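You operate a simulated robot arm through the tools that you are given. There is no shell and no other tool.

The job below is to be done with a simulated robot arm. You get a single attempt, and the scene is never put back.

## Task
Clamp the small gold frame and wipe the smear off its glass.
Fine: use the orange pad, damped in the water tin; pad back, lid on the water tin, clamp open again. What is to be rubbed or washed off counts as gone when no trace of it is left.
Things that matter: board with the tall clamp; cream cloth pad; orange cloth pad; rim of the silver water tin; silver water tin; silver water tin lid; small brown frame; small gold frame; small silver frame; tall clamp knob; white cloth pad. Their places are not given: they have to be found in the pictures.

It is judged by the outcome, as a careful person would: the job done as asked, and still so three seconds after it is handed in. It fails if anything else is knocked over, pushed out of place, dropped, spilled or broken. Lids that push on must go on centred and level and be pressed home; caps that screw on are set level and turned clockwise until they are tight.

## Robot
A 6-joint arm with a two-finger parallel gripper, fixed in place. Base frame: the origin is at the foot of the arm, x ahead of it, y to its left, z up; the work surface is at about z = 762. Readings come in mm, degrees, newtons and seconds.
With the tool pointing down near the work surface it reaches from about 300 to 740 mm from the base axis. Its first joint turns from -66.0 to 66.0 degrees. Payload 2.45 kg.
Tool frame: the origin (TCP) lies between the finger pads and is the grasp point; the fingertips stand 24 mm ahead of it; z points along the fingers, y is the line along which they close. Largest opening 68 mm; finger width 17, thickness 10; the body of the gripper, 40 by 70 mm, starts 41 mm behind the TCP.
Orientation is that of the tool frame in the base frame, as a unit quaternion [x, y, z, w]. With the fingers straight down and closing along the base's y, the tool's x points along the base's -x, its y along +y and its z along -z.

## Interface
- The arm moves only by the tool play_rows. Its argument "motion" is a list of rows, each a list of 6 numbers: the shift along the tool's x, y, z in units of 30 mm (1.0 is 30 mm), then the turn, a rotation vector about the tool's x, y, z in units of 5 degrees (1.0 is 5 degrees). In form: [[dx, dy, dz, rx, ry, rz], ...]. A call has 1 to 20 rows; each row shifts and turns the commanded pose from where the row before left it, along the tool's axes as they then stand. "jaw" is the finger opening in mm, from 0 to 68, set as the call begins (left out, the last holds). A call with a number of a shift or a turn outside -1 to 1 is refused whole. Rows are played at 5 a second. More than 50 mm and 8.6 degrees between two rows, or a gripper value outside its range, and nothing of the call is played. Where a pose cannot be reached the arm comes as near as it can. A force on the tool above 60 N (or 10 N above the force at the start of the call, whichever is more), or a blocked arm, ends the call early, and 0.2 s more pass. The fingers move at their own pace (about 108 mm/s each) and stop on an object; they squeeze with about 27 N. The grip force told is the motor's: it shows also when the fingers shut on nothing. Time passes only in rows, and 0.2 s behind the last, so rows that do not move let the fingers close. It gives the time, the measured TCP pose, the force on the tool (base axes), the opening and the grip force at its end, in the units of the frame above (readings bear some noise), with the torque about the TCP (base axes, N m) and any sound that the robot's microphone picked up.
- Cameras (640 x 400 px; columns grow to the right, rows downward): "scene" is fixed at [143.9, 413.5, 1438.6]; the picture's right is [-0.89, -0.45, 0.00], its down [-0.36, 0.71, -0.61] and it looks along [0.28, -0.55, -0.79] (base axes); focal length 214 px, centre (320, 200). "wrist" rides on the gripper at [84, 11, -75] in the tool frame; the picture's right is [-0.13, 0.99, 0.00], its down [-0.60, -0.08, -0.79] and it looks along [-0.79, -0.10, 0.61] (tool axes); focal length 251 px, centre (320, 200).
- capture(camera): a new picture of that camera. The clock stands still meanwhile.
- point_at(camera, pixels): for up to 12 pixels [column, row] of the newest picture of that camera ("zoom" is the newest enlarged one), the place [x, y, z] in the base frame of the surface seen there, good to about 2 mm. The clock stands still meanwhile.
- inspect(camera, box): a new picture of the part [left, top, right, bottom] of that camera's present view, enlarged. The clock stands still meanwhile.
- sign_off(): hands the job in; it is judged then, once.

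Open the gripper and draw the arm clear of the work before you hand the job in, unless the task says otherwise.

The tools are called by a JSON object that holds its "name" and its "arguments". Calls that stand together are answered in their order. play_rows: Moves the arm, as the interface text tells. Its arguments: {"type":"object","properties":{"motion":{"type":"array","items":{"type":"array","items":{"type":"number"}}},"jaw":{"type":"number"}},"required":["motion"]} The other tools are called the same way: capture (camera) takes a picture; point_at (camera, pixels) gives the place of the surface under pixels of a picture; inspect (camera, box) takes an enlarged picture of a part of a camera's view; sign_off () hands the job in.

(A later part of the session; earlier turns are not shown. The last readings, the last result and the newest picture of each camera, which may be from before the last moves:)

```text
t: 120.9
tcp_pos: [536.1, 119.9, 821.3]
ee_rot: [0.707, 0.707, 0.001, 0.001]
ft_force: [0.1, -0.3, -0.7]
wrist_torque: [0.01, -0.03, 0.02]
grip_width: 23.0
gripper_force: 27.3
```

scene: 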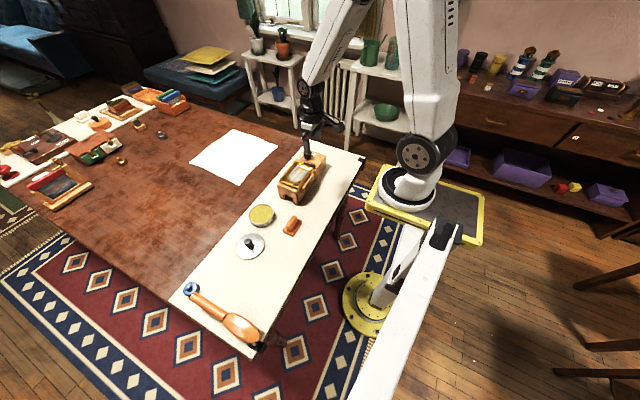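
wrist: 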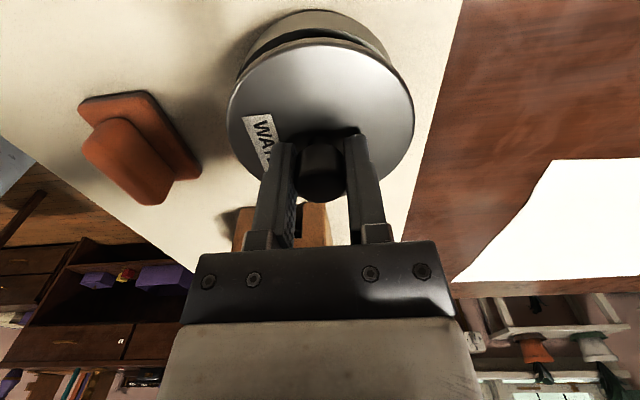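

No contact force yet though the lid's lower edge should be at or just below rim height (TCP 821.3). I check the picture.

{"name": "inspect", "arguments": {"camera": "wrist", "box": [225, 0, 415, 100]}}

{"name": "inspect", "arguments": {"camera": "scene", "box": [245, 197, 281, 229]}}

```text
3.37 times, centred on (320, 50) of wrist
```

zoom: 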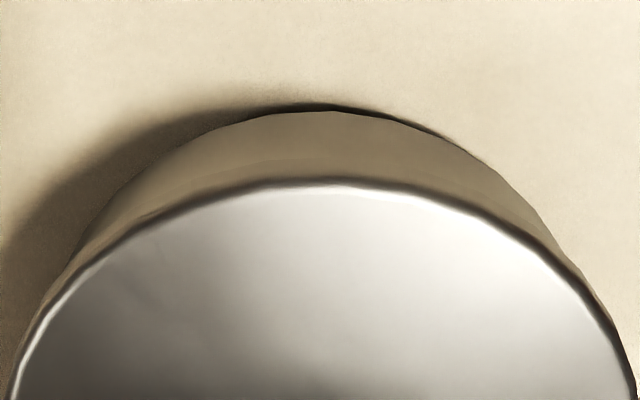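

```text
12.50 times, centred on (263, 213) of scene
```

zoom: 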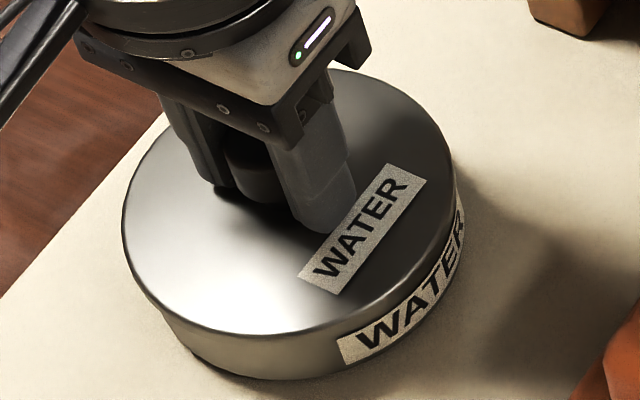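

The lid edge has merged with the tin rim. I continue down in ~1 mm steps until it seats, then press.

{"name": "play_rows", "arguments": {"motion": [[0, 0, 0.03, 0, 0, 0], [0, 0, 0, 0, 0, 0]]}}

{"name": "play_rows", "arguments": {"motion": [[0, 0, 0.03, 0, 0, 0], [0, 0, 0, 0, 0, 0]]}}

{"name": "play_rows", "arguments": {"motion": [[0, 0, 0.03, 0, 0, 0], [0, 0, 0, 0, 0, 0]]}}

```text
t: 121.5
tcp_pos: [536.2, 119.2, 820.9]
ee_rot: [0.707, 0.707, 0.001, 0.0]
ft_force: [-0.6, -0.8, 2.0]
wrist_torque: [0.01, 0.07, 0.01]
grip_width: 22.9
gripper_force: 27.3
```

```text
t: 122.1
tcp_pos: [535.8, 120.4, 820.6]
ee_rot: [0.707, 0.707, 0.001, 0.001]
ft_force: [-3.6, 0.5, 13.3]
wrist_torque: [-0.05, 0.27, -0.02]
grip_width: 22.8
gripper_force: 27.0
```

```text
t: 122.7
tcp_pos: [535.4, 119.5, 820.5]
ee_rot: [0.707, 0.707, 0.001, 0.001]
ft_force: [-4.0, -0.1, 19.6]
wrist_torque: [-0.03, 0.2, 0.06]
grip_width: 23.0
gripper_force: 26.8
```

Contact began at TCP ≈820.8 (20 N now). I press further in small steps, listening for a snap.

{"name": "play_rows", "arguments": {"motion": [[0, 0, 0.03, 0, 0, 0], [0, 0, 0.03, 0, 0, 0], [0, 0, 0, 0, 0, 0]]}}

{"name": "play_rows", "arguments": {"motion": [[0, 0, 0.03, 0, 0, 0], [0, 0, 0.03, 0, 0, 0], [0, 0, 0, 0, 0, 0]]}}

{"name": "inspect", "arguments": {"camera": "scene", "box": [245, 197, 281, 229]}}

```text
t: 123.5
tcp_pos: [535.8, 119.3, 817.8]
ee_rot: [0.707, 0.707, 0.001, 0.001]
ft_force: [-3.8, -2.2, 21.5]
wrist_torque: [-0.07, 0.25, 0.0]
grip_width: 22.8
gripper_force: 27.0
```

```text
t: 124.3
tcp_pos: [536.7, 119.1, 818.0]
ee_rot: [0.707, 0.707, 0.002, 0.002]
ft_force: [-10.6, -4.9, 44.0]
wrist_torque: [-0.24, 0.54, -0.01]
grip_width: 23.2
gripper_force: 27.2
```

```text
12.50 times, centred on (263, 213) of scene
```

zoom: 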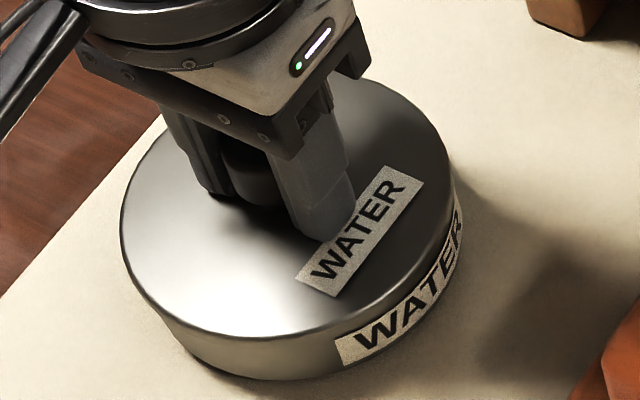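

Force now 44 N at z≈818 after a 2.7 mm drop. I measure the lid top height to see whether it actually seated or the knob slipped in the grip.

{"name": "point_at", "arguments": {"camera": "zoom", "pixels": [[180, 250], [250, 290], [400, 130], [160, 220], [330, 310], [420, 160], [190, 300], [300, 325], [410, 290]]}}

{"name": "inspect", "arguments": {"camera": "wrist", "box": [220, 0, 420, 200]}}

```text
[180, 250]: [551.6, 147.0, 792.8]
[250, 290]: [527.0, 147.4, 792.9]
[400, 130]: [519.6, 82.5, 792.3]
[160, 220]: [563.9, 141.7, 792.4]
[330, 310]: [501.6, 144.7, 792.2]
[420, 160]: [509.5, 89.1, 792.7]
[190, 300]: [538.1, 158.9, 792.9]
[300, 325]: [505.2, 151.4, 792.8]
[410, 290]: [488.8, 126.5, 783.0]
```

```text
2.00 times, centred on (320, 100) of wrist
```

zoom: 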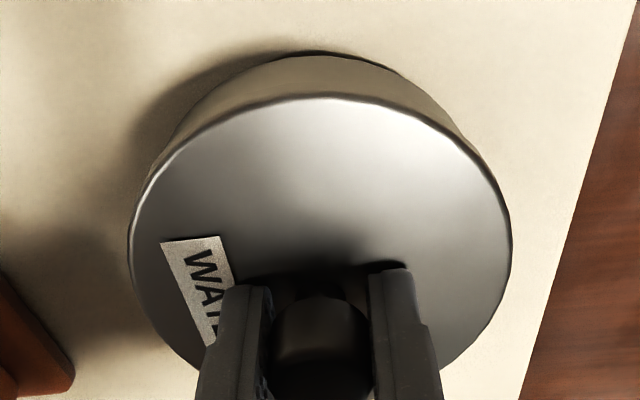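

Lid top is level at z≈792.6 (rim ≈788.5). To be sure it is pressed home I'll release, rise, close the fingers and press straight down on the knob.

{"name": "play_rows", "arguments": {"motion": [[0, 0, -0.04, 0, 0, 0], [0, 0, -0.03, 0, 0, 0], [0, 0, 0, 0, 0, 0]]}}

{"name": "play_rows", "arguments": {"motion": [[0, 0, 0, 0, 0, 0], [0, 0, 0, 0, 0, 0]], "jaw": 46}}

{"name": "play_rows", "arguments": {"motion": [[0, 0, -0.4, 0, 0, 0], [0, 0, -0.8, 0, 0, 0], [0, 0, -0.8, 0, 0, 0], [0, 0, 0, 0, 0, 0]]}}

{"name": "inspect", "arguments": {"camera": "scene", "box": [240, 190, 290, 235]}}

```text
t: 125.1
tcp_pos: [535.9, 119.5, 817.6]
ee_rot: [0.707, 0.707, 0.002, 0.001]
ft_force: [3.4, -1.9, 11.5]
wrist_torque: [0.05, 0.08, -0.04]
grip_width: 22.6
gripper_force: 26.8
```

```text
t: 125.7
tcp_pos: [535.5, 119.0, 818.2]
ee_rot: [0.707, 0.707, 0.001, 0.001]
ft_force: [3.7, 2.8, 8.9]
wrist_torque: [0.02, 0.08, -0.03]
grip_width: 42.9
gripper_force: 0.1
```

```text
t: 126.7
tcp_pos: [534.8, 119.7, 878.8]
ee_rot: [0.707, 0.707, 0.0, 0.001]
ft_force: [0.2, 0.4, -0.2]
wrist_torque: [-0.01, -0.05, 0.02]
grip_width: 46.1
gripper_force: 0.0
```

```text
8.89 times, centred on (265, 212) of scene
```

zoom: 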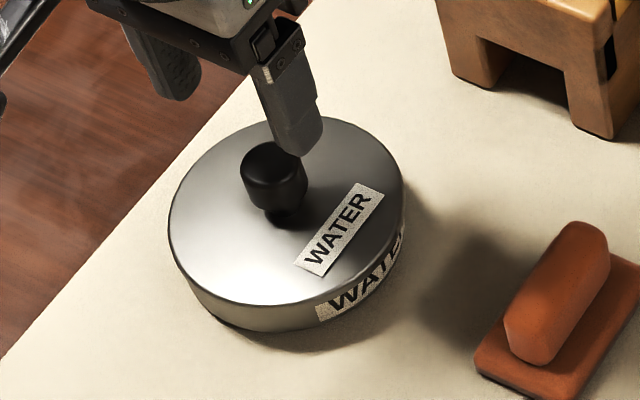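

The lid sits on the tin; fingertips had been on its top. Now I close the fingers and come down onto the knob top to press.

{"name": "play_rows", "arguments": {"motion": [[0, 0, 0, 0, 0, 0], [0, 0, 0, 0, 0, 0], [0, 0, 0.4, 0, 0, 0], [0, 0, 0.3, 0, 0, 0], [0, 0, 0.1, 0, 0, 0], [0, 0, 0, 0, 0, 0]], "jaw": 0}}

{"name": "inspect", "arguments": {"camera": "wrist", "box": [220, 40, 420, 220]}}

{"name": "inspect", "arguments": {"camera": "scene", "box": [240, 190, 290, 235]}}

```text
t: 128.1
tcp_pos: [534.5, 119.8, 854.0]
ee_rot: [0.707, 0.707, 0.001, 0.001]
ft_force: [0.1, 0.1, 0.9]
wrist_torque: [0.0, -0.02, 0.03]
grip_width: 0.0
gripper_force: 23.8
```

```text
2.22 times, centred on (320, 130) of wrist
```

zoom: 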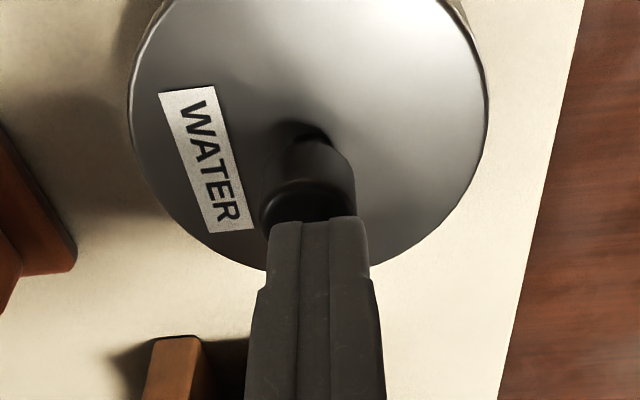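

```text
8.89 times, centred on (265, 212) of scene
```

zoom: 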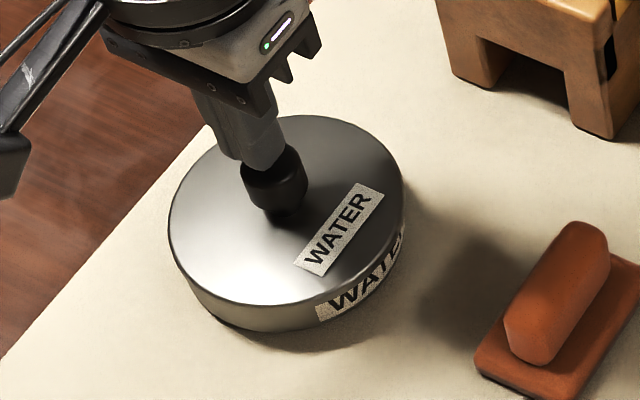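

Fingers are closed just above the knob but the knob looks ~2 mm to −x. I measure the knob top and lid rim for a centred press.

{"name": "point_at", "arguments": {"camera": "zoom", "pixels": [[273, 172], [250, 165], [300, 170], [274, 190], [275, 155], [172, 215], [400, 185], [330, 122], [235, 300], [200, 160], [370, 270], [195, 290]]}}

{"name": "inspect", "arguments": {"camera": "wrist", "box": [270, 80, 370, 180]}}

```text
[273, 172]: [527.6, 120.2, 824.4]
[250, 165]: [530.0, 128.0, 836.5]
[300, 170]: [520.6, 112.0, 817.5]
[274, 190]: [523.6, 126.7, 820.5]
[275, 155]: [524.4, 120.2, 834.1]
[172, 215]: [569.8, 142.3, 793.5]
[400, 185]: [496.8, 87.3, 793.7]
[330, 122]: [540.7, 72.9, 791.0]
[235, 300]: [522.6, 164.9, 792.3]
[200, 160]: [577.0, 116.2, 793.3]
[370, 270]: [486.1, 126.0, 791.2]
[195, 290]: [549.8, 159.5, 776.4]
```

```text
4.00 times, centred on (320, 130) of wrist
```

zoom: 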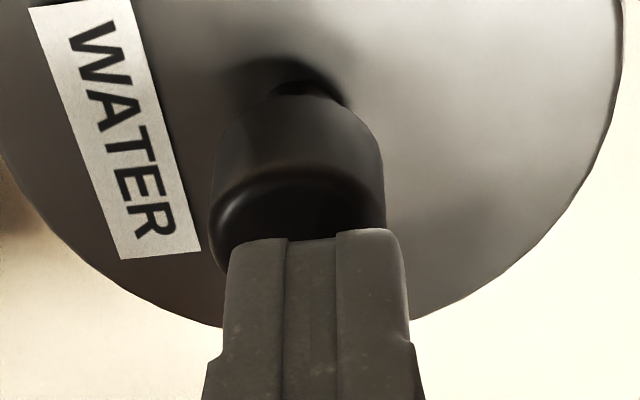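

The lid's measured centre is ≈(532,118), about 3 mm from where it was set; I check closely whether it is still concentric with the tin.

{"name": "inspect", "arguments": {"camera": "scene", "box": [245, 197, 281, 229]}}

{"name": "play_rows", "arguments": {"motion": [[0, 0, -0.8, 0, 0, 0], [0.6, 0, -0.8, 0, 0, 0], [0.6, 0, -0.8, 0, 0, 0], [0.6, 0, -0.5, 0, 0, 0], [0, 0, 0, 0, 0, 0]]}}

{"name": "inspect", "arguments": {"camera": "wrist", "box": [220, 20, 420, 145]}}

{"name": "inspect", "arguments": {"camera": "scene", "box": [245, 197, 281, 229]}}

```text
12.50 times, centred on (263, 213) of scene
```

zoom: 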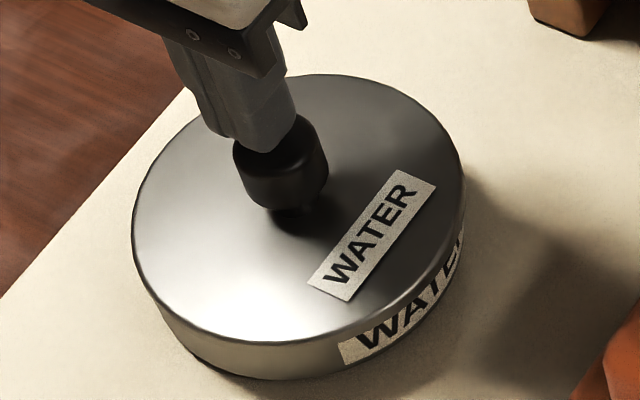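

```text
t: 129.3
tcp_pos: [534.8, 172.9, 941.0]
ee_rot: [0.707, 0.707, 0.0, 0.001]
ft_force: [-0.1, 0.5, 0.8]
wrist_torque: [0.03, 0.02, 0.01]
grip_width: 0.0
gripper_force: 23.3
```

```text
3.20 times, centred on (320, 82) of wrist
```

zoom: 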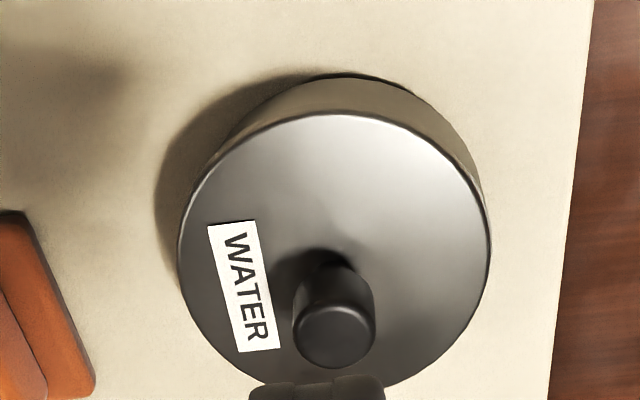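

```text
12.50 times, centred on (263, 213) of scene
```

zoom: 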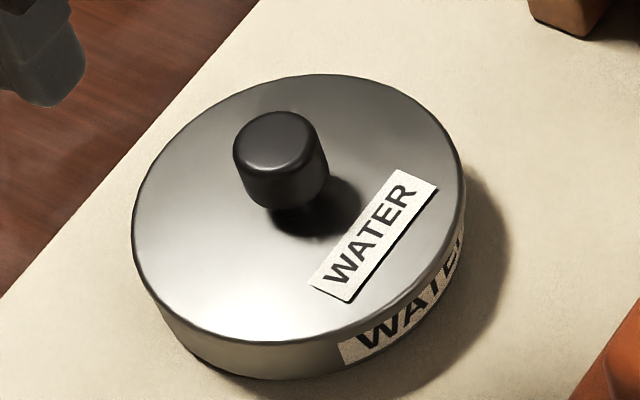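

The tin label has not moved but the lid shifted ≈3 mm toward −x when the fingers opened, so it is not engaged yet. I measure the lid surface heights and its side edge to understand how it sits.

{"name": "point_at", "arguments": {"camera": "zoom", "pixels": [[150, 220], [200, 130], [310, 90], [420, 120], [450, 200], [400, 290], [300, 325], [190, 300], [240, 230], [380, 160], [280, 140]]}}

{"name": "point_at", "arguments": {"camera": "zoom", "pixels": [[240, 350], [240, 362], [170, 325], [190, 345], [300, 352], [330, 355], [462, 230], [455, 260], [350, 350], [280, 370], [220, 365], [390, 330]]}}

{"name": "inspect", "arguments": {"camera": "scene", "box": [247, 214, 263, 230]}}

{"name": "inspect", "arguments": {"camera": "scene", "box": [263, 205, 281, 227]}}

```text
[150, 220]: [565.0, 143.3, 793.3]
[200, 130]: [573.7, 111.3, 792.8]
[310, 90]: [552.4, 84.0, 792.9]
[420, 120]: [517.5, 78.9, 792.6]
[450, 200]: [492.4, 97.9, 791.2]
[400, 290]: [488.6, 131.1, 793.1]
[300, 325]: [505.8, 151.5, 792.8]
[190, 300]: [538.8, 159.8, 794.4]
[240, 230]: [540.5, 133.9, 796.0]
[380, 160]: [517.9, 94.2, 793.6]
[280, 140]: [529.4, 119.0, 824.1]
```

```text
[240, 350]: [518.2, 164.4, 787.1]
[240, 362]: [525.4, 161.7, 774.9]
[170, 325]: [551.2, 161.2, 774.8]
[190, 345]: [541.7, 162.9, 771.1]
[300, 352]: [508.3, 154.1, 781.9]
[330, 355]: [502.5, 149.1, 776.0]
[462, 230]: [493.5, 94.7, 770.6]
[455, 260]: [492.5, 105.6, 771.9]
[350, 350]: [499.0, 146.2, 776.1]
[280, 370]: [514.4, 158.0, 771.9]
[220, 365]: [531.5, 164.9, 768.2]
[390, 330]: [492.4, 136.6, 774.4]
```

```text
16.00 times, centred on (255, 222) of scene
```

zoom: 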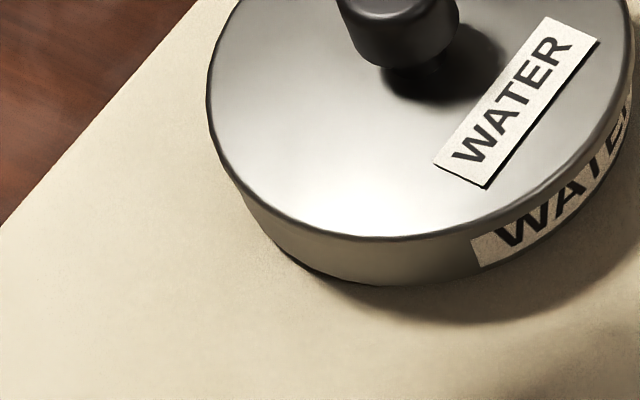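

```text
16.00 times, centred on (272, 216) of scene
```

zoom: 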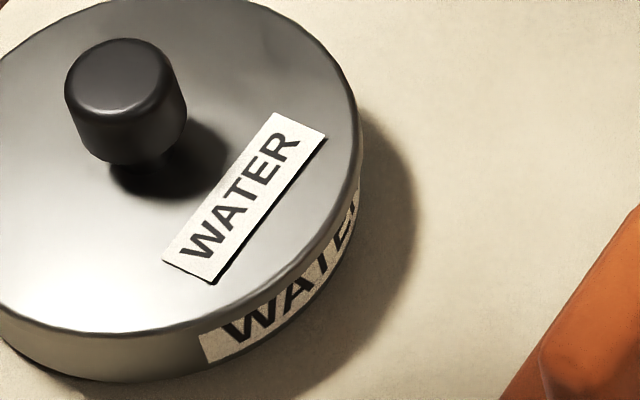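

The lid rests level but off-centre by ~3–4 mm in x. I return over it with the jaw at 46 so that closing on the knob recentres it over the tin.

{"name": "play_rows", "arguments": {"motion": [[-0.6, 0, 0, 0, 0, 0], [-0.6, 0, 0, 0, 0, 0], [-0.6, 0, 0, 0, 0, 0], [0, 0, 0.9, 0, 0, 0], [0, 0, 0.9, 0, 0, 0], [0, 0, 0.9, 0, 0, 0], [0, 0, 0.8, 0, 0, 0], [0, 0, 0, 0, 0, 0]], "jaw": 48}}

{"name": "capture", "arguments": {"camera": "wrist"}}

```text
t: 131.1
tcp_pos: [535.6, 120.3, 835.9]
ee_rot: [0.708, 0.707, 0.001, 0.001]
ft_force: [-0.4, -0.2, 0.8]
wrist_torque: [-0.01, 0.05, -0.01]
grip_width: 48.1
gripper_force: 0.1
```

```text
taken
```

wrist: 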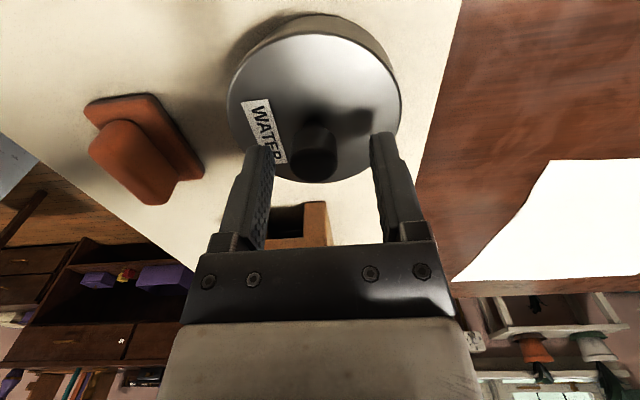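

Knob appears ~3 mm to −x between the fingers. I descend 15 mm (tips still ~3 mm above the lid) and close gradually.

{"name": "play_rows", "arguments": {"motion": [[0, 0, 0.3, 0, 0, 0], [0, 0, 0.2, 0, 0, 0], [0, 0, 0, 0, 0, 0]]}}

{"name": "play_rows", "arguments": {"motion": [[0, 0, 0, 0, 0, 0]], "jaw": 34}}

{"name": "play_rows", "arguments": {"motion": [[0, 0, 0, 0, 0, 0]], "jaw": 29}}

{"name": "play_rows", "arguments": {"motion": [[0, 0, 0, 0, 0, 0]], "jaw": 25}}

{"name": "play_rows", "arguments": {"motion": [[0, 0, 0, 0, 0, 0], [0, 0, 0, 0, 0, 0], [0, 0, 0, 0, 0, 0]], "jaw": 8}}

{"name": "inspect", "arguments": {"camera": "scene", "box": [245, 197, 281, 229]}}

{"name": "inspect", "arguments": {"camera": "wrist", "box": [225, 0, 415, 100]}}

```text
t: 131.9
tcp_pos: [536.0, 119.0, 820.3]
ee_rot: [0.707, 0.707, 0.001, 0.001]
ft_force: [1.2, -0.3, -0.1]
wrist_torque: [-0.01, -0.01, -0.01]
grip_width: 48.1
gripper_force: 0.0
```

```text
t: 132.3
tcp_pos: [533.8, 119.4, 819.8]
ee_rot: [0.708, 0.707, 0.001, 0.001]
ft_force: [-0.5, 1.1, 0.0]
wrist_torque: [-0.03, 0.0, 0.0]
grip_width: 33.9
gripper_force: 0.0
```

```text
t: 132.7
tcp_pos: [534.7, 119.2, 820.1]
ee_rot: [0.707, 0.707, 0.0, 0.001]
ft_force: [-0.3, 0.0, 0.9]
wrist_torque: [0.0, 0.01, 0.01]
grip_width: 29.0
gripper_force: 0.0
```

```text
t: 133.1
tcp_pos: [535.5, 119.7, 820.1]
ee_rot: [0.707, 0.707, 0.001, 0.0]
ft_force: [-0.1, 0.3, 0.1]
wrist_torque: [0.02, -0.01, 0.0]
grip_width: 25.2
gripper_force: 0.1
```

```text
t: 133.9
tcp_pos: [535.7, 119.9, 820.9]
ee_rot: [0.707, 0.707, 0.001, 0.0]
ft_force: [-0.1, 0.4, -0.7]
wrist_torque: [-0.02, 0.03, -0.02]
grip_width: 22.9
gripper_force: 27.3
```

```text
12.50 times, centred on (263, 213) of scene
```

zoom: 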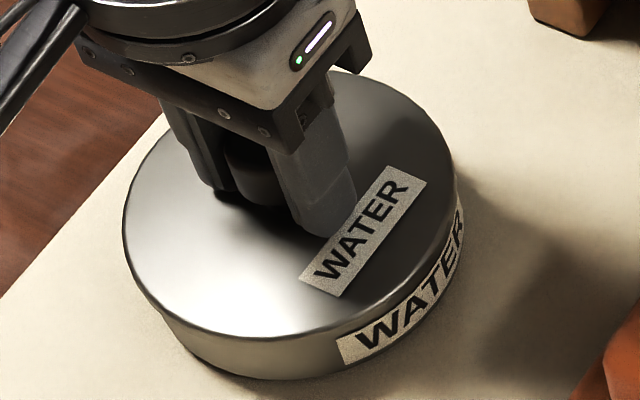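

```text
3.37 times, centred on (320, 50) of wrist
```

zoom: 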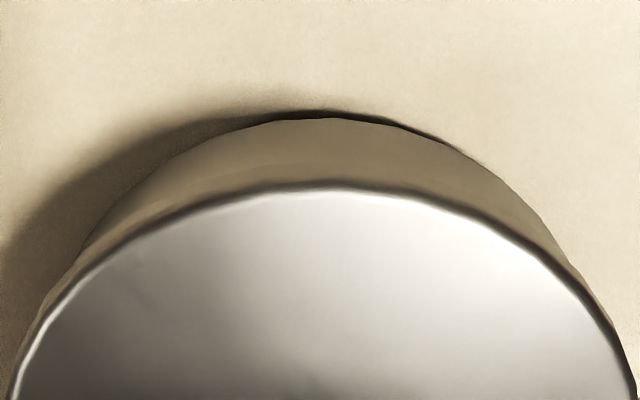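

The lid is recentred (it slid freely). I release without any down-force, back off, and take a low side view to see whether there is a gap between lid and rim.

{"name": "play_rows", "arguments": {"motion": [[0, 0, 0, 0, 0, 0], [0, 0, 0, 0, 0, 0]], "jaw": 48}}

{"name": "play_rows", "arguments": {"motion": [[0, 0, -0.5, 0, 0, 0], [0, 0, -1, 0, 0, 0], [0, 0, -1, 0, 0, 0], [0.9, 0, 0, 0, 0, 0], [0.9, 0, 0, 0, 0, 0], [0.9, 0, 0, 0, 0, 0], [0.9, 0, 0, 0, 0, 0], [0, 0, 0, 0, -1, 0], [0, 0, 0, 0, -1, 0], [0, 0, 0, 0, -1, 0], [0, 0, 0, 0, -1, 0], [0, 0, 0, 0, -1, 0], [0, 0, 0, 0, 0, 0]], "jaw": 68}}

{"name": "capture", "arguments": {"camera": "wrist"}}

```text
t: 134.5
tcp_pos: [534.6, 119.9, 820.0]
ee_rot: [0.707, 0.707, 0.001, 0.001]
ft_force: [0.3, -0.1, -0.2]
wrist_torque: [0.02, 0.01, 0.03]
grip_width: 48.2
gripper_force: 0.1
```

```text
t: 137.3
tcp_pos: [534.3, 227.7, 896.0]
ee_rot: [0.69, 0.69, -0.152, 0.155]
ft_force: [-0.4, 0.1, 0.3]
wrist_torque: [-0.02, 0.01, 0.0]
grip_width: 68.2
gripper_force: 0.1
```

```text
taken
```

wrist: 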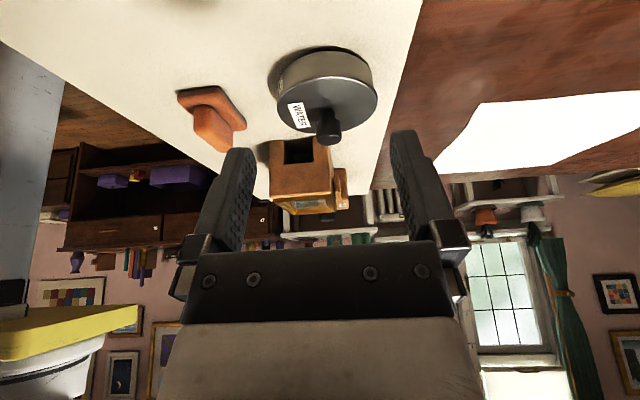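

The side view works. I lower the tilted camera about 90 mm for a nearly horizontal look at the lid/rim joint.

{"name": "play_rows", "arguments": {"motion": [[0.328, 0, 0.7, 0, 0, 0], [0.328, 0, 0.7, 0, 0, 0], [0.328, 0, 0.7, 0, 0, 0], [0.328, 0, 0.7, 0, 0, 0], [0, 0, 0, 0, 0, 0]]}}

{"name": "capture", "arguments": {"camera": "wrist"}}

{"name": "inspect", "arguments": {"camera": "wrist", "box": [250, 100, 400, 220]}}

```text
t: 138.5
tcp_pos: [535.0, 227.9, 803.7]
ee_rot: [0.691, 0.69, -0.152, 0.153]
ft_force: [-0.2, 0.0, 0.5]
wrist_torque: [-0.03, 0.0, 0.02]
grip_width: 67.9
gripper_force: 0.1
```

```text
taken
```

wrist: 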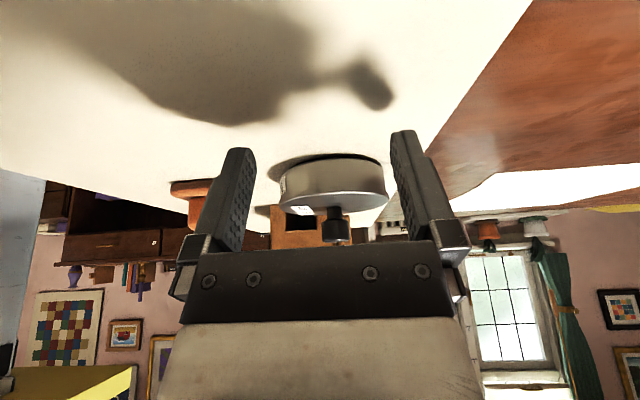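

```text
3.33 times, centred on (325, 160) of wrist
```

zoom: 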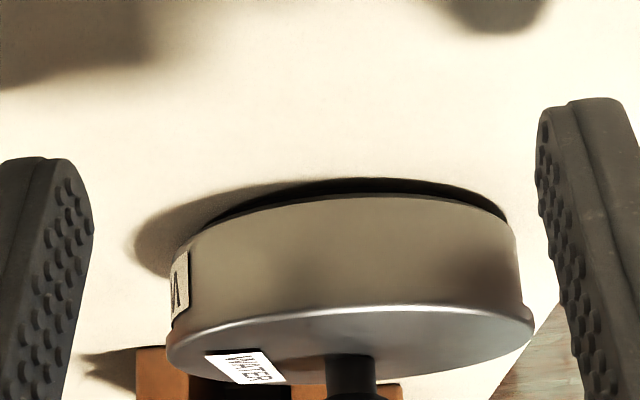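

I zoom more on the joint (image upside-down: tin wall above, lid below).

{"name": "inspect", "arguments": {"camera": "wrist", "box": [295, 175, 360, 215]}}

{"name": "inspect", "arguments": {"camera": "wrist", "box": [365, 170, 415, 210]}}

{"name": "inspect", "arguments": {"camera": "wrist", "box": [290, 180, 320, 215]}}

```text
9.85 times, centred on (328, 195) of wrist
```

zoom: 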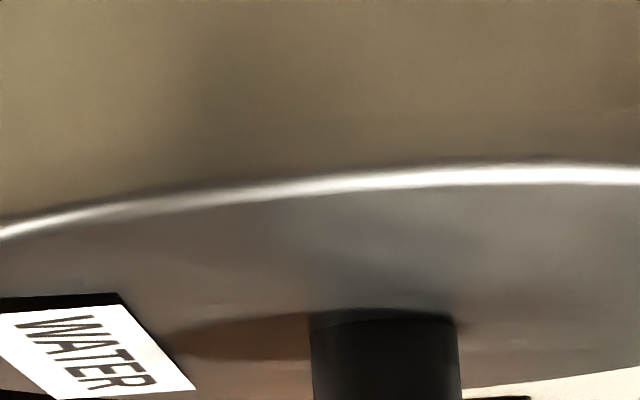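

```text
10.00 times, centred on (390, 190) of wrist
```

zoom: 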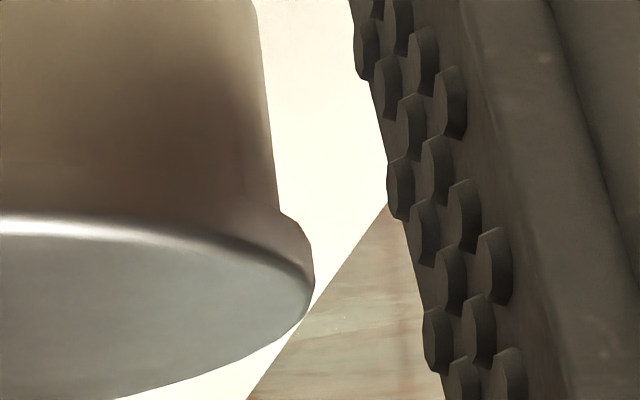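

```text
11.43 times, centred on (305, 198) of wrist
```

zoom: 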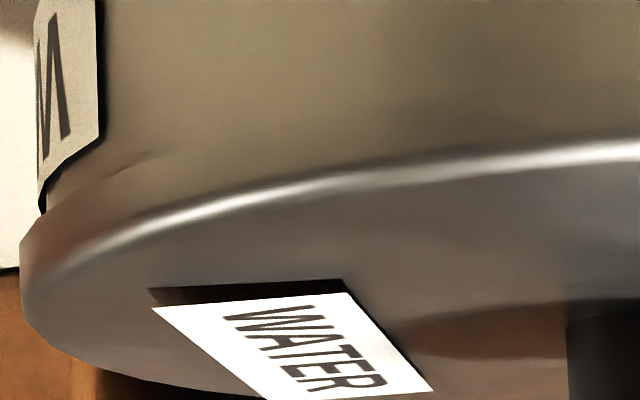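

No gap is visible: the lid's plate sits directly on the rim and is level, centred within about 1 mm. To make sure it's home, I go back above and press on the knob with closed fingers.

{"name": "play_rows", "arguments": {"motion": [[-0.328, 0, -0.7, 0, 0, 0], [-0.328, 0, -0.7, 0, 0, 0], [-0.328, 0, -0.7, 0, 0, 0], [-0.328, 0, -0.7, 0, 0, 0], [0, 0, 0, 0, 1, 0], [0, 0, 0, 0, 1, 0], [0, 0, 0, 0, 1, 0], [0, 0, 0, 0, 1, 0], [0, 0, 0, 0, 1, 0], [-0.9, 0, 0, 0, 0, 0], [-0.9, 0, 0, 0, 0, 0], [-0.9, 0, 0, 0, 0, 0], [-0.9, 0, 0, 0, 0, 0], [0, 0, 0, 0, 0, 0]], "jaw": 0}}

{"name": "play_rows", "arguments": {"motion": [[0, 0, 0.6, 0, 0, 0], [0, 0, 0.6, 0, 0, 0], [0, 0, 0.15, 0, 0, 0], [0, 0, 0, 0, 0, 0]]}}

{"name": "inspect", "arguments": {"camera": "wrist", "box": [270, 80, 370, 180]}}

```text
t: 141.5
tcp_pos: [534.6, 121.0, 895.8]
ee_rot: [0.708, 0.707, 0.0, 0.001]
ft_force: [0.2, -0.5, 0.2]
wrist_torque: [0.01, 0.0, 0.01]
grip_width: 0.0
gripper_force: 23.8
```

```text
t: 142.5
tcp_pos: [536.3, 119.4, 856.0]
ee_rot: [0.707, 0.707, 0.001, 0.001]
ft_force: [0.5, -0.8, 0.5]
wrist_torque: [-0.02, -0.03, 0.0]
grip_width: 0.1
gripper_force: 24.0
```

```text
4.00 times, centred on (320, 130) of wrist
```

zoom: 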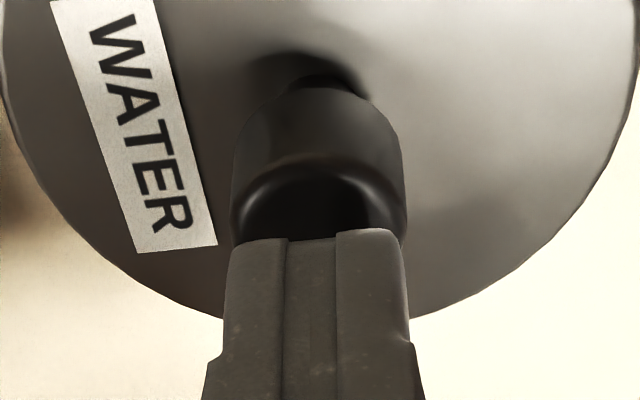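

Fingers are centred over the knob. I press down in small steps, watching for displacement or a sound.

{"name": "play_rows", "arguments": {"motion": [[0, 0, 0.1, 0, 0, 0], [0, 0, 0.08, 0, 0, 0], [0, 0, 0, 0, 0, 0]]}}

{"name": "play_rows", "arguments": {"motion": [[0, 0, 0.05, 0, 0, 0], [0, 0, 0, 0, 0, 0]]}}

{"name": "play_rows", "arguments": {"motion": [[0, 0, 0.05, 0, 0, 0], [0, 0, 0, 0, 0, 0]]}}

```text
t: 143.3
tcp_pos: [535.3, 119.0, 850.7]
ee_rot: [0.707, 0.707, 0.0, 0.0]
ft_force: [-0.1, 0.1, -0.1]
wrist_torque: [-0.04, 0.0, -0.01]
grip_width: 0.2
gripper_force: 23.3
```

```text
t: 143.9
tcp_pos: [536.7, 120.1, 848.3]
ee_rot: [0.708, 0.707, 0.001, 0.0]
ft_force: [-0.5, -0.7, 0.3]
wrist_torque: [-0.01, -0.02, -0.03]
grip_width: 0.0
gripper_force: 23.3
```

```text
t: 144.5
tcp_pos: [536.7, 120.7, 847.0]
ee_rot: [0.707, 0.707, 0.002, 0.002]
ft_force: [-5.2, -2.1, 18.2]
wrist_torque: [-0.1, 0.15, -0.01]
grip_width: 0.0
gripper_force: 23.4
```

Contact at z≈848 with 18 N. Pressing further in steps up to about 50 N.

{"name": "play_rows", "arguments": {"motion": [[0, 0, 0.03, 0, 0, 0], [0, 0, 0, 0, 0, 0]]}}

{"name": "play_rows", "arguments": {"motion": [[0, 0, 0.03, 0, 0, 0], [0, 0, 0, 0, 0, 0]]}}

{"name": "play_rows", "arguments": {"motion": [[0, 0, 0.03, 0, 0, 0], [0, 0, 0, 0, 0, 0]]}}

```text
t: 145.1
tcp_pos: [534.8, 119.3, 847.8]
ee_rot: [0.707, 0.707, 0.002, 0.002]
ft_force: [-10.2, -3.4, 41.7]
wrist_torque: [-0.13, 0.22, 0.01]
grip_width: 0.0
gripper_force: 23.7
```

```text
t: 145.7
tcp_pos: [535.7, 119.7, 847.0]
ee_rot: [0.707, 0.707, 0.004, 0.001]
ft_force: [-12.2, -1.1, 50.1]
wrist_torque: [-0.07, 0.3, -0.02]
grip_width: 0.1
gripper_force: 23.3
```

```text
t: 146.3
tcp_pos: [536.3, 120.0, 847.8]
ee_rot: [0.707, 0.707, 0.004, 0.002]
ft_force: [-12.7, -2.5, 55.9]
wrist_torque: [-0.08, 0.32, 0.0]
grip_width: 0.1
gripper_force: 23.8
```

No further movement up to 56 N, so the lid is against a hard stop. I lift off and take the low side view again to measure the joint height and centring.

{"name": "play_rows", "arguments": {"motion": [[0, 0, -0.05, 0, 0, 0], [0, 0, -0.1, 0, 0, 0], [0, 0, -0.5, 0, 0, 0], [0, 0, -1, 0, 0, 0], [0.9, 0, 0, 0, 0, 0], [0.9, 0, 0, 0, 0, 0], [0.9, 0, 0, 0, 0, 0], [0.9, 0, 0, 0, 0, 0], [0, 0, 0, 0, -1, 0], [0, 0, 0, 0, -1, 0], [0, 0, 0, 0, -1, 0], [0, 0, 0, 0, -1, 0], [0, 0, 0, 0, -1, 0], [0.328, 0, 0.7, 0, 0, 0], [0.328, 0, 0.7, 0, 0, 0], [0.328, 0, 0.7, 0, 0, 0], [0.28, 0, 0.6, 0, 0, 0], [0, 0, 0, 0, 0, 0]], "jaw": 68}}

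{"name": "inspect", "arguments": {"camera": "wrist", "box": [265, 130, 405, 220]}}

```text
t: 150.1
tcp_pos: [534.4, 227.0, 803.9]
ee_rot: [0.691, 0.69, -0.152, 0.154]
ft_force: [0.0, 0.5, 0.4]
wrist_torque: [0.01, 0.01, -0.01]
grip_width: 67.9
gripper_force: 0.0
```

```text
4.44 times, centred on (335, 175) of wrist
```

zoom: 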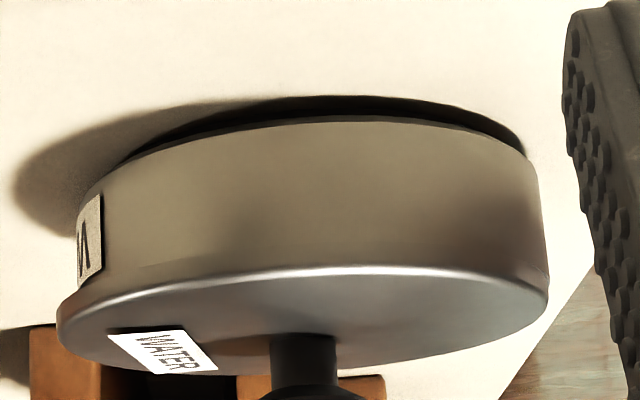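

Opening the jaw while still pressing dragged the lid ≈2 mm to −x again. I measure here the joint height, then I'll recentre with the gentle closing and no load.

{"name": "point_at", "arguments": {"camera": "zoom", "pixels": [[320, 263], [320, 258], [320, 278], [150, 285], [480, 265], [320, 130], [150, 155], [480, 130], [330, 310], [200, 330], [450, 310], [320, 200]]}}

{"name": "inspect", "arguments": {"camera": "wrist", "box": [360, 165, 400, 205]}}

{"name": "inspect", "arguments": {"camera": "wrist", "box": [265, 165, 305, 205]}}

```text
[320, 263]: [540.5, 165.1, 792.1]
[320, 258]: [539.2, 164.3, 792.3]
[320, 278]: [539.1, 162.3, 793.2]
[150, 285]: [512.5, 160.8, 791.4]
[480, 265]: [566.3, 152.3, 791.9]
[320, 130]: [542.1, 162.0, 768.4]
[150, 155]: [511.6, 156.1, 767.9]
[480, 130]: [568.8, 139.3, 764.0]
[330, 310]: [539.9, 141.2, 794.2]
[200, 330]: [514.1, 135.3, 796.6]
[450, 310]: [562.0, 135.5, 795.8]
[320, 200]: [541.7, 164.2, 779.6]
```

```text
10.00 times, centred on (380, 185) of wrist
```

zoom: 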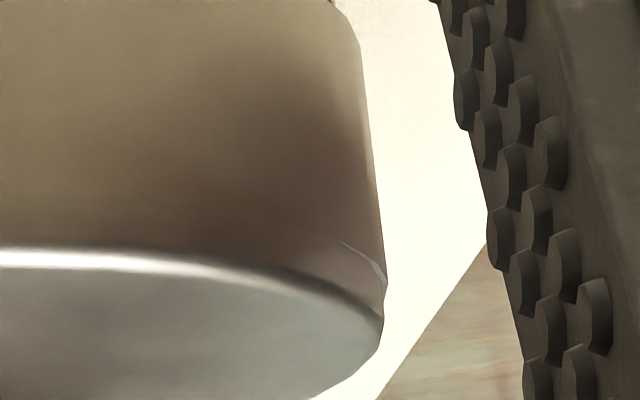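

```text
10.00 times, centred on (285, 185) of wrist
```

zoom: 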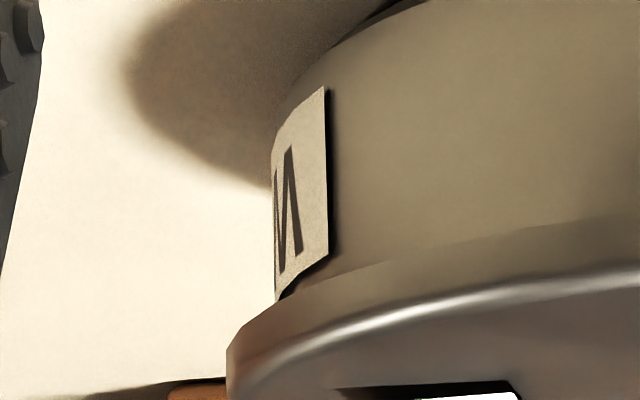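

The lid has a loose plug: it shifts ≈4 mm until the plug meets the wall, and its plate sits right on the rim. I return above, recentre by gently closing on the knob, and release with no load.

{"name": "play_rows", "arguments": {"motion": [[-0.328, 0, -0.7, 0, 0, 0], [-0.328, 0, -0.7, 0, 0, 0], [-0.328, 0, -0.7, 0, 0, 0], [-0.28, 0, -0.6, 0, 0, 0], [0, 0, 0, 0, 1, 0], [0, 0, 0, 0, 1, 0], [0, 0, 0, 0, 1, 0], [0, 0, 0, 0, 1, 0], [0, 0, 0, 0, 1, 0], [-0.9, 0, 0, 0, 0, 0], [-0.9, 0, 0, 0, 0, 0], [-0.9, 0, 0, 0, 0, 0], [-0.9, 0, 0, 0, 0, 0], [0, 0, 0, 0, 0, 0]], "jaw": 50}}

{"name": "play_rows", "arguments": {"motion": [[0, 0, 0.8, 0, 0, 0], [0, 0, 0.8, 0, 0, 0], [0, 0, 0.6, 0, 0, 0], [0, 0, 0.2, 0, 0, 0], [0, 0, 0, 0, 0, 0]]}}

{"name": "capture", "arguments": {"camera": "wrist"}}

```text
t: 153.1
tcp_pos: [535.6, 117.9, 894.0]
ee_rot: [0.707, 0.707, 0.001, 0.0]
ft_force: [-0.6, 0.4, -0.4]
wrist_torque: [-0.01, 0.0, 0.02]
grip_width: 50.2
gripper_force: 0.1
```

```text
t: 154.3
tcp_pos: [536.0, 119.0, 821.3]
ee_rot: [0.707, 0.708, 0.001, 0.0]
ft_force: [0.9, 0.5, 0.0]
wrist_torque: [0.01, 0.0, -0.01]
grip_width: 50.0
gripper_force: 0.0
```

```text
taken
```

wrist: 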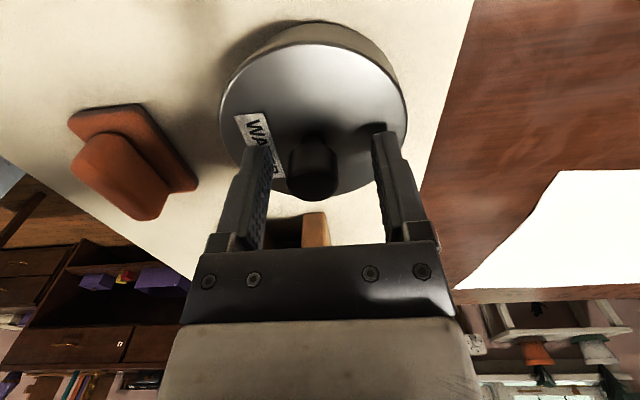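

The knob sits left of centre between the fingers. I shift −0.6 mm in x and close in steps.

{"name": "play_rows", "arguments": {"motion": [[0, -0.02, 0, 0, 0, 0]], "jaw": 36}}

{"name": "play_rows", "arguments": {"motion": [[0, 0, 0, 0, 0, 0]], "jaw": 30}}

{"name": "play_rows", "arguments": {"motion": [[0, 0, 0, 0, 0, 0]], "jaw": 26}}

{"name": "play_rows", "arguments": {"motion": [[0, 0, 0, 0, 0, 0], [0, 0, 0, 0, 0, 0]], "jaw": 20}}

{"name": "inspect", "arguments": {"camera": "scene", "box": [245, 197, 281, 229]}}

{"name": "inspect", "arguments": {"camera": "wrist", "box": [225, 0, 415, 100]}}

```text
t: 154.7
tcp_pos: [535.0, 118.9, 820.3]
ee_rot: [0.707, 0.707, 0.0, 0.001]
ft_force: [0.3, -0.2, 0.2]
wrist_torque: [-0.01, 0.02, -0.04]
grip_width: 35.6
gripper_force: 0.1
```

```text
t: 155.1
tcp_pos: [535.7, 119.0, 821.6]
ee_rot: [0.707, 0.707, 0.0, 0.0]
ft_force: [0.7, -0.1, 0.1]
wrist_torque: [-0.01, -0.02, 0.0]
grip_width: 30.1
gripper_force: 0.1
```

```text
t: 155.5
tcp_pos: [536.0, 117.8, 821.5]
ee_rot: [0.707, 0.707, 0.0, 0.0]
ft_force: [0.3, -0.4, -0.1]
wrist_torque: [-0.02, -0.01, 0.01]
grip_width: 26.1
gripper_force: 0.2
```

```text
t: 156.1
tcp_pos: [534.9, 118.7, 821.7]
ee_rot: [0.707, 0.708, 0.0, 0.002]
ft_force: [-0.1, -0.1, 0.3]
wrist_torque: [0.02, 0.03, 0.0]
grip_width: 23.0
gripper_force: 26.4
```

```text
12.50 times, centred on (263, 213) of scene
```

zoom: 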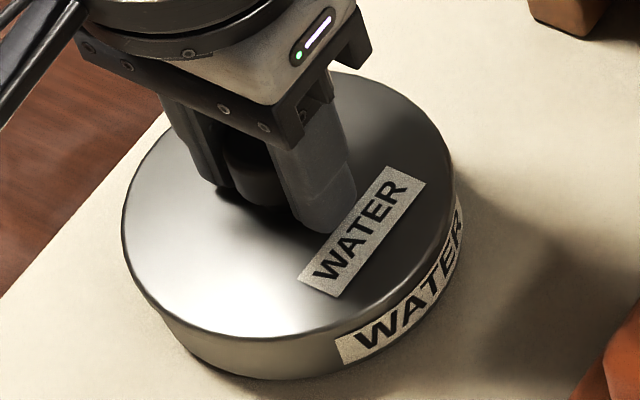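

```text
3.37 times, centred on (320, 50) of wrist
```

zoom: 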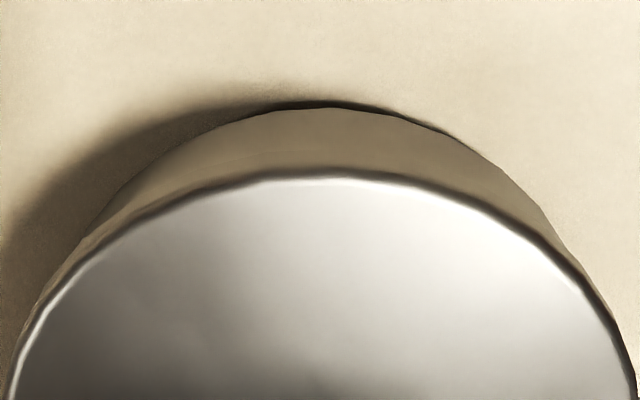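

The lid is centred again while held. I press once more with the knob held (so it can't shift), then unload fully before opening.

{"name": "play_rows", "arguments": {"motion": [[0, 0, 0.05, 0, 0, 0], [0, 0, 0.05, 0, 0, 0], [0, 0, 0, 0, 0, 0]], "jaw": 5}}

{"name": "play_rows", "arguments": {"motion": [[0, 0, 0.05, 0, 0, 0], [0, 0, 0.03, 0, 0, 0], [0, 0, 0, 0, 0, 0]]}}

{"name": "play_rows", "arguments": {"motion": [[0, 0, 0.04, 0, 0, 0], [0, 0, 0, 0, 0, 0]]}}

```text
t: 156.9
tcp_pos: [535.3, 120.0, 820.4]
ee_rot: [0.707, 0.708, 0.001, 0.001]
ft_force: [-2.4, 0.1, 18.7]
wrist_torque: [-0.02, 0.24, 0.04]
grip_width: 23.0
gripper_force: 26.8
```

```text
t: 157.7
tcp_pos: [535.8, 120.2, 817.4]
ee_rot: [0.707, 0.707, 0.002, 0.001]
ft_force: [-3.5, -0.2, 34.7]
wrist_torque: [-0.09, 0.36, -0.01]
grip_width: 22.7
gripper_force: 26.9
```

```text
t: 158.3
tcp_pos: [535.1, 120.0, 818.2]
ee_rot: [0.707, 0.707, 0.003, 0.003]
ft_force: [-7.3, -6.1, 48.1]
wrist_torque: [-0.26, 0.54, 0.04]
grip_width: 22.9
gripper_force: 26.8
```

48 N with the lid held centred. Now I unload gradually until the vertical force is about zero.

{"name": "play_rows", "arguments": {"motion": [[0, 0, -0.05, 0, 0, 0], [0, 0, -0.04, 0, 0, 0], [0, 0, 0, 0, 0, 0]]}}

{"name": "play_rows", "arguments": {"motion": [[0, 0, -0.02, 0, 0, 0], [0, 0, 0, 0, 0, 0]]}}

```text
t: 159.1
tcp_pos: [535.7, 119.3, 818.1]
ee_rot: [0.707, 0.707, 0.001, 0.001]
ft_force: [4.2, 1.5, 10.3]
wrist_torque: [0.27, 0.0, -0.1]
grip_width: 22.9
gripper_force: 28.0
```

```text
t: 159.7
tcp_pos: [533.4, 119.9, 818.0]
ee_rot: [0.707, 0.707, 0.0, 0.001]
ft_force: [1.2, 0.3, 3.4]
wrist_torque: [0.17, -0.05, -0.09]
grip_width: 22.8
gripper_force: 27.2
```

3.4 N left. I raise another 0.3 mm, open just slightly to 26 mm, then rise so the tips are off the lid before opening fully.

{"name": "play_rows", "arguments": {"motion": [[0, 0, -0.01, 0, 0, 0], [0, 0, 0, 0, 0, 0]]}}

{"name": "play_rows", "arguments": {"motion": [[0, 0, 0, 0, 0, 0], [0, 0, -0.1, 0, 0, 0], [0, 0, 0, 0, 0, 0]], "jaw": 25.5}}

{"name": "play_rows", "arguments": {"motion": [[0, 0, -0.1, 0, 0, 0], [0, 0, 0, 0, 0, 0]], "jaw": 30}}

{"name": "play_rows", "arguments": {"motion": [[0, 0, -0.5, 0, 0, 0], [0, 0, -1, 0, 0, 0], [0, 0, -1, 0, 0, 0], [0.9, 0, 0, 0, 0, 0], [0.9, 0, 0, 0, 0, 0], [0.9, 0, 0, 0, 0, 0], [0.9, 0, 0, 0, 0, 0], [0, 0, 0, 0, 0, 0]], "jaw": 48}}

{"name": "inspect", "arguments": {"camera": "scene", "box": [245, 197, 281, 229]}}

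```text
t: 160.3
tcp_pos: [532.9, 119.6, 818.3]
ee_rot: [0.707, 0.707, 0.0, 0.001]
ft_force: [-0.1, 0.3, -0.5]
wrist_torque: [0.01, 0.03, 0.0]
grip_width: 22.7
gripper_force: 26.8
```

```text
t: 161.1
tcp_pos: [534.1, 118.5, 821.3]
ee_rot: [0.707, 0.707, 0.0, 0.0]
ft_force: [-0.6, 0.2, 0.2]
wrist_torque: [0.0, 0.0, 0.03]
grip_width: 25.4
gripper_force: 0.1
```

```text
t: 161.7
tcp_pos: [533.8, 119.9, 825.5]
ee_rot: [0.707, 0.707, 0.0, 0.001]
ft_force: [0.7, -0.5, 0.2]
wrist_torque: [0.02, -0.01, 0.04]
grip_width: 30.0
gripper_force: 0.0
```

```text
t: 163.5
tcp_pos: [534.3, 226.8, 899.2]
ee_rot: [0.707, 0.707, 0.0, 0.001]
ft_force: [-0.2, 0.5, 0.4]
wrist_torque: [0.02, -0.04, -0.02]
grip_width: 48.0
gripper_force: 0.1
```

```text
12.50 times, centred on (263, 213) of scene
```

zoom: 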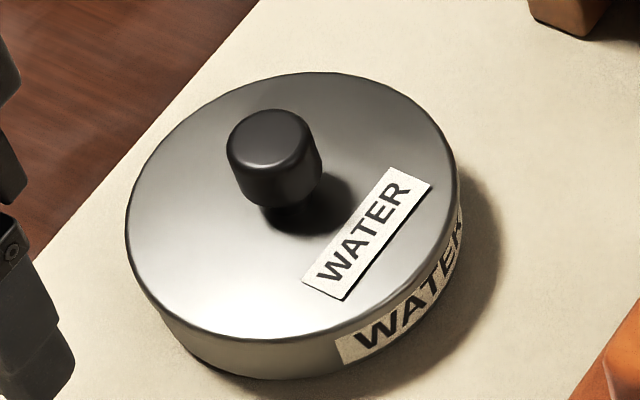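

Lid is centred in the scene view (edges 126–459 vs expected ~124–460). I take the low side view once more to confirm level and overhang symmetry.

{"name": "play_rows", "arguments": {"motion": [[0, 0, 0, 0, -1, 0], [0, 0, 0, 0, -1, 0], [0, 0, 0, 0, -1, 0], [0, 0, 0, 0, -1, 0], [0, 0, 0, 0, -1, 0], [0.328, 0, 0.7, 0, 0, 0], [0.328, 0, 0.7, 0, 0, 0], [0.328, 0, 0.7, 0, 0, 0], [0.328, 0, 0.7, 0, 0, 0], [0, 0, 0, 0, 0, 0]], "jaw": 68}}

{"name": "inspect", "arguments": {"camera": "wrist", "box": [265, 130, 405, 220]}}

{"name": "inspect", "arguments": {"camera": "wrist", "box": [360, 165, 400, 205]}}

{"name": "inspect", "arguments": {"camera": "wrist", "box": [265, 165, 305, 205]}}

```text
t: 165.7
tcp_pos: [533.5, 227.6, 807.5]
ee_rot: [0.69, 0.69, -0.152, 0.154]
ft_force: [-0.5, 0.9, -0.4]
wrist_torque: [0.0, 0.02, -0.02]
grip_width: 68.1
gripper_force: 0.1
```

```text
4.44 times, centred on (335, 175) of wrist
```

zoom: 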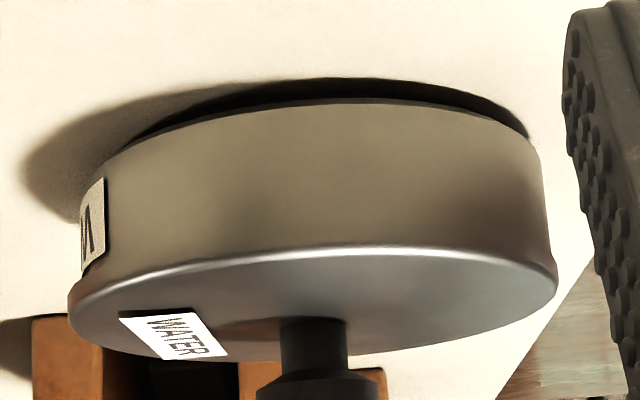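

```text
10.00 times, centred on (380, 185) of wrist
```

zoom: 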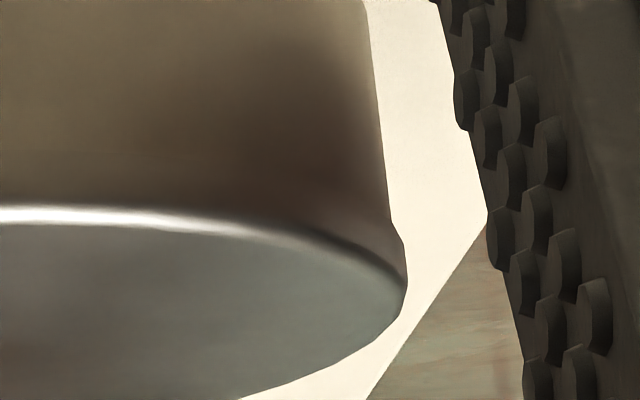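

```text
10.00 times, centred on (285, 185) of wrist
```

zoom: 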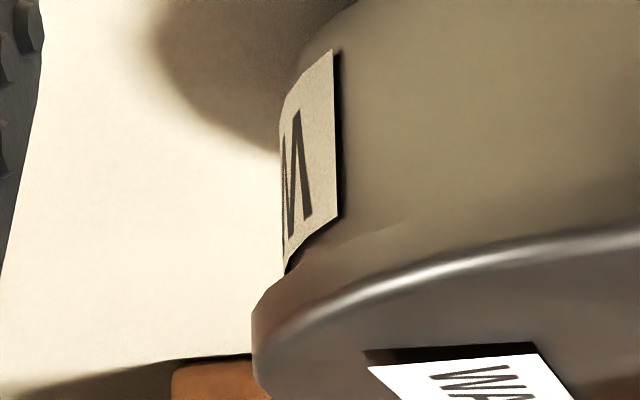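

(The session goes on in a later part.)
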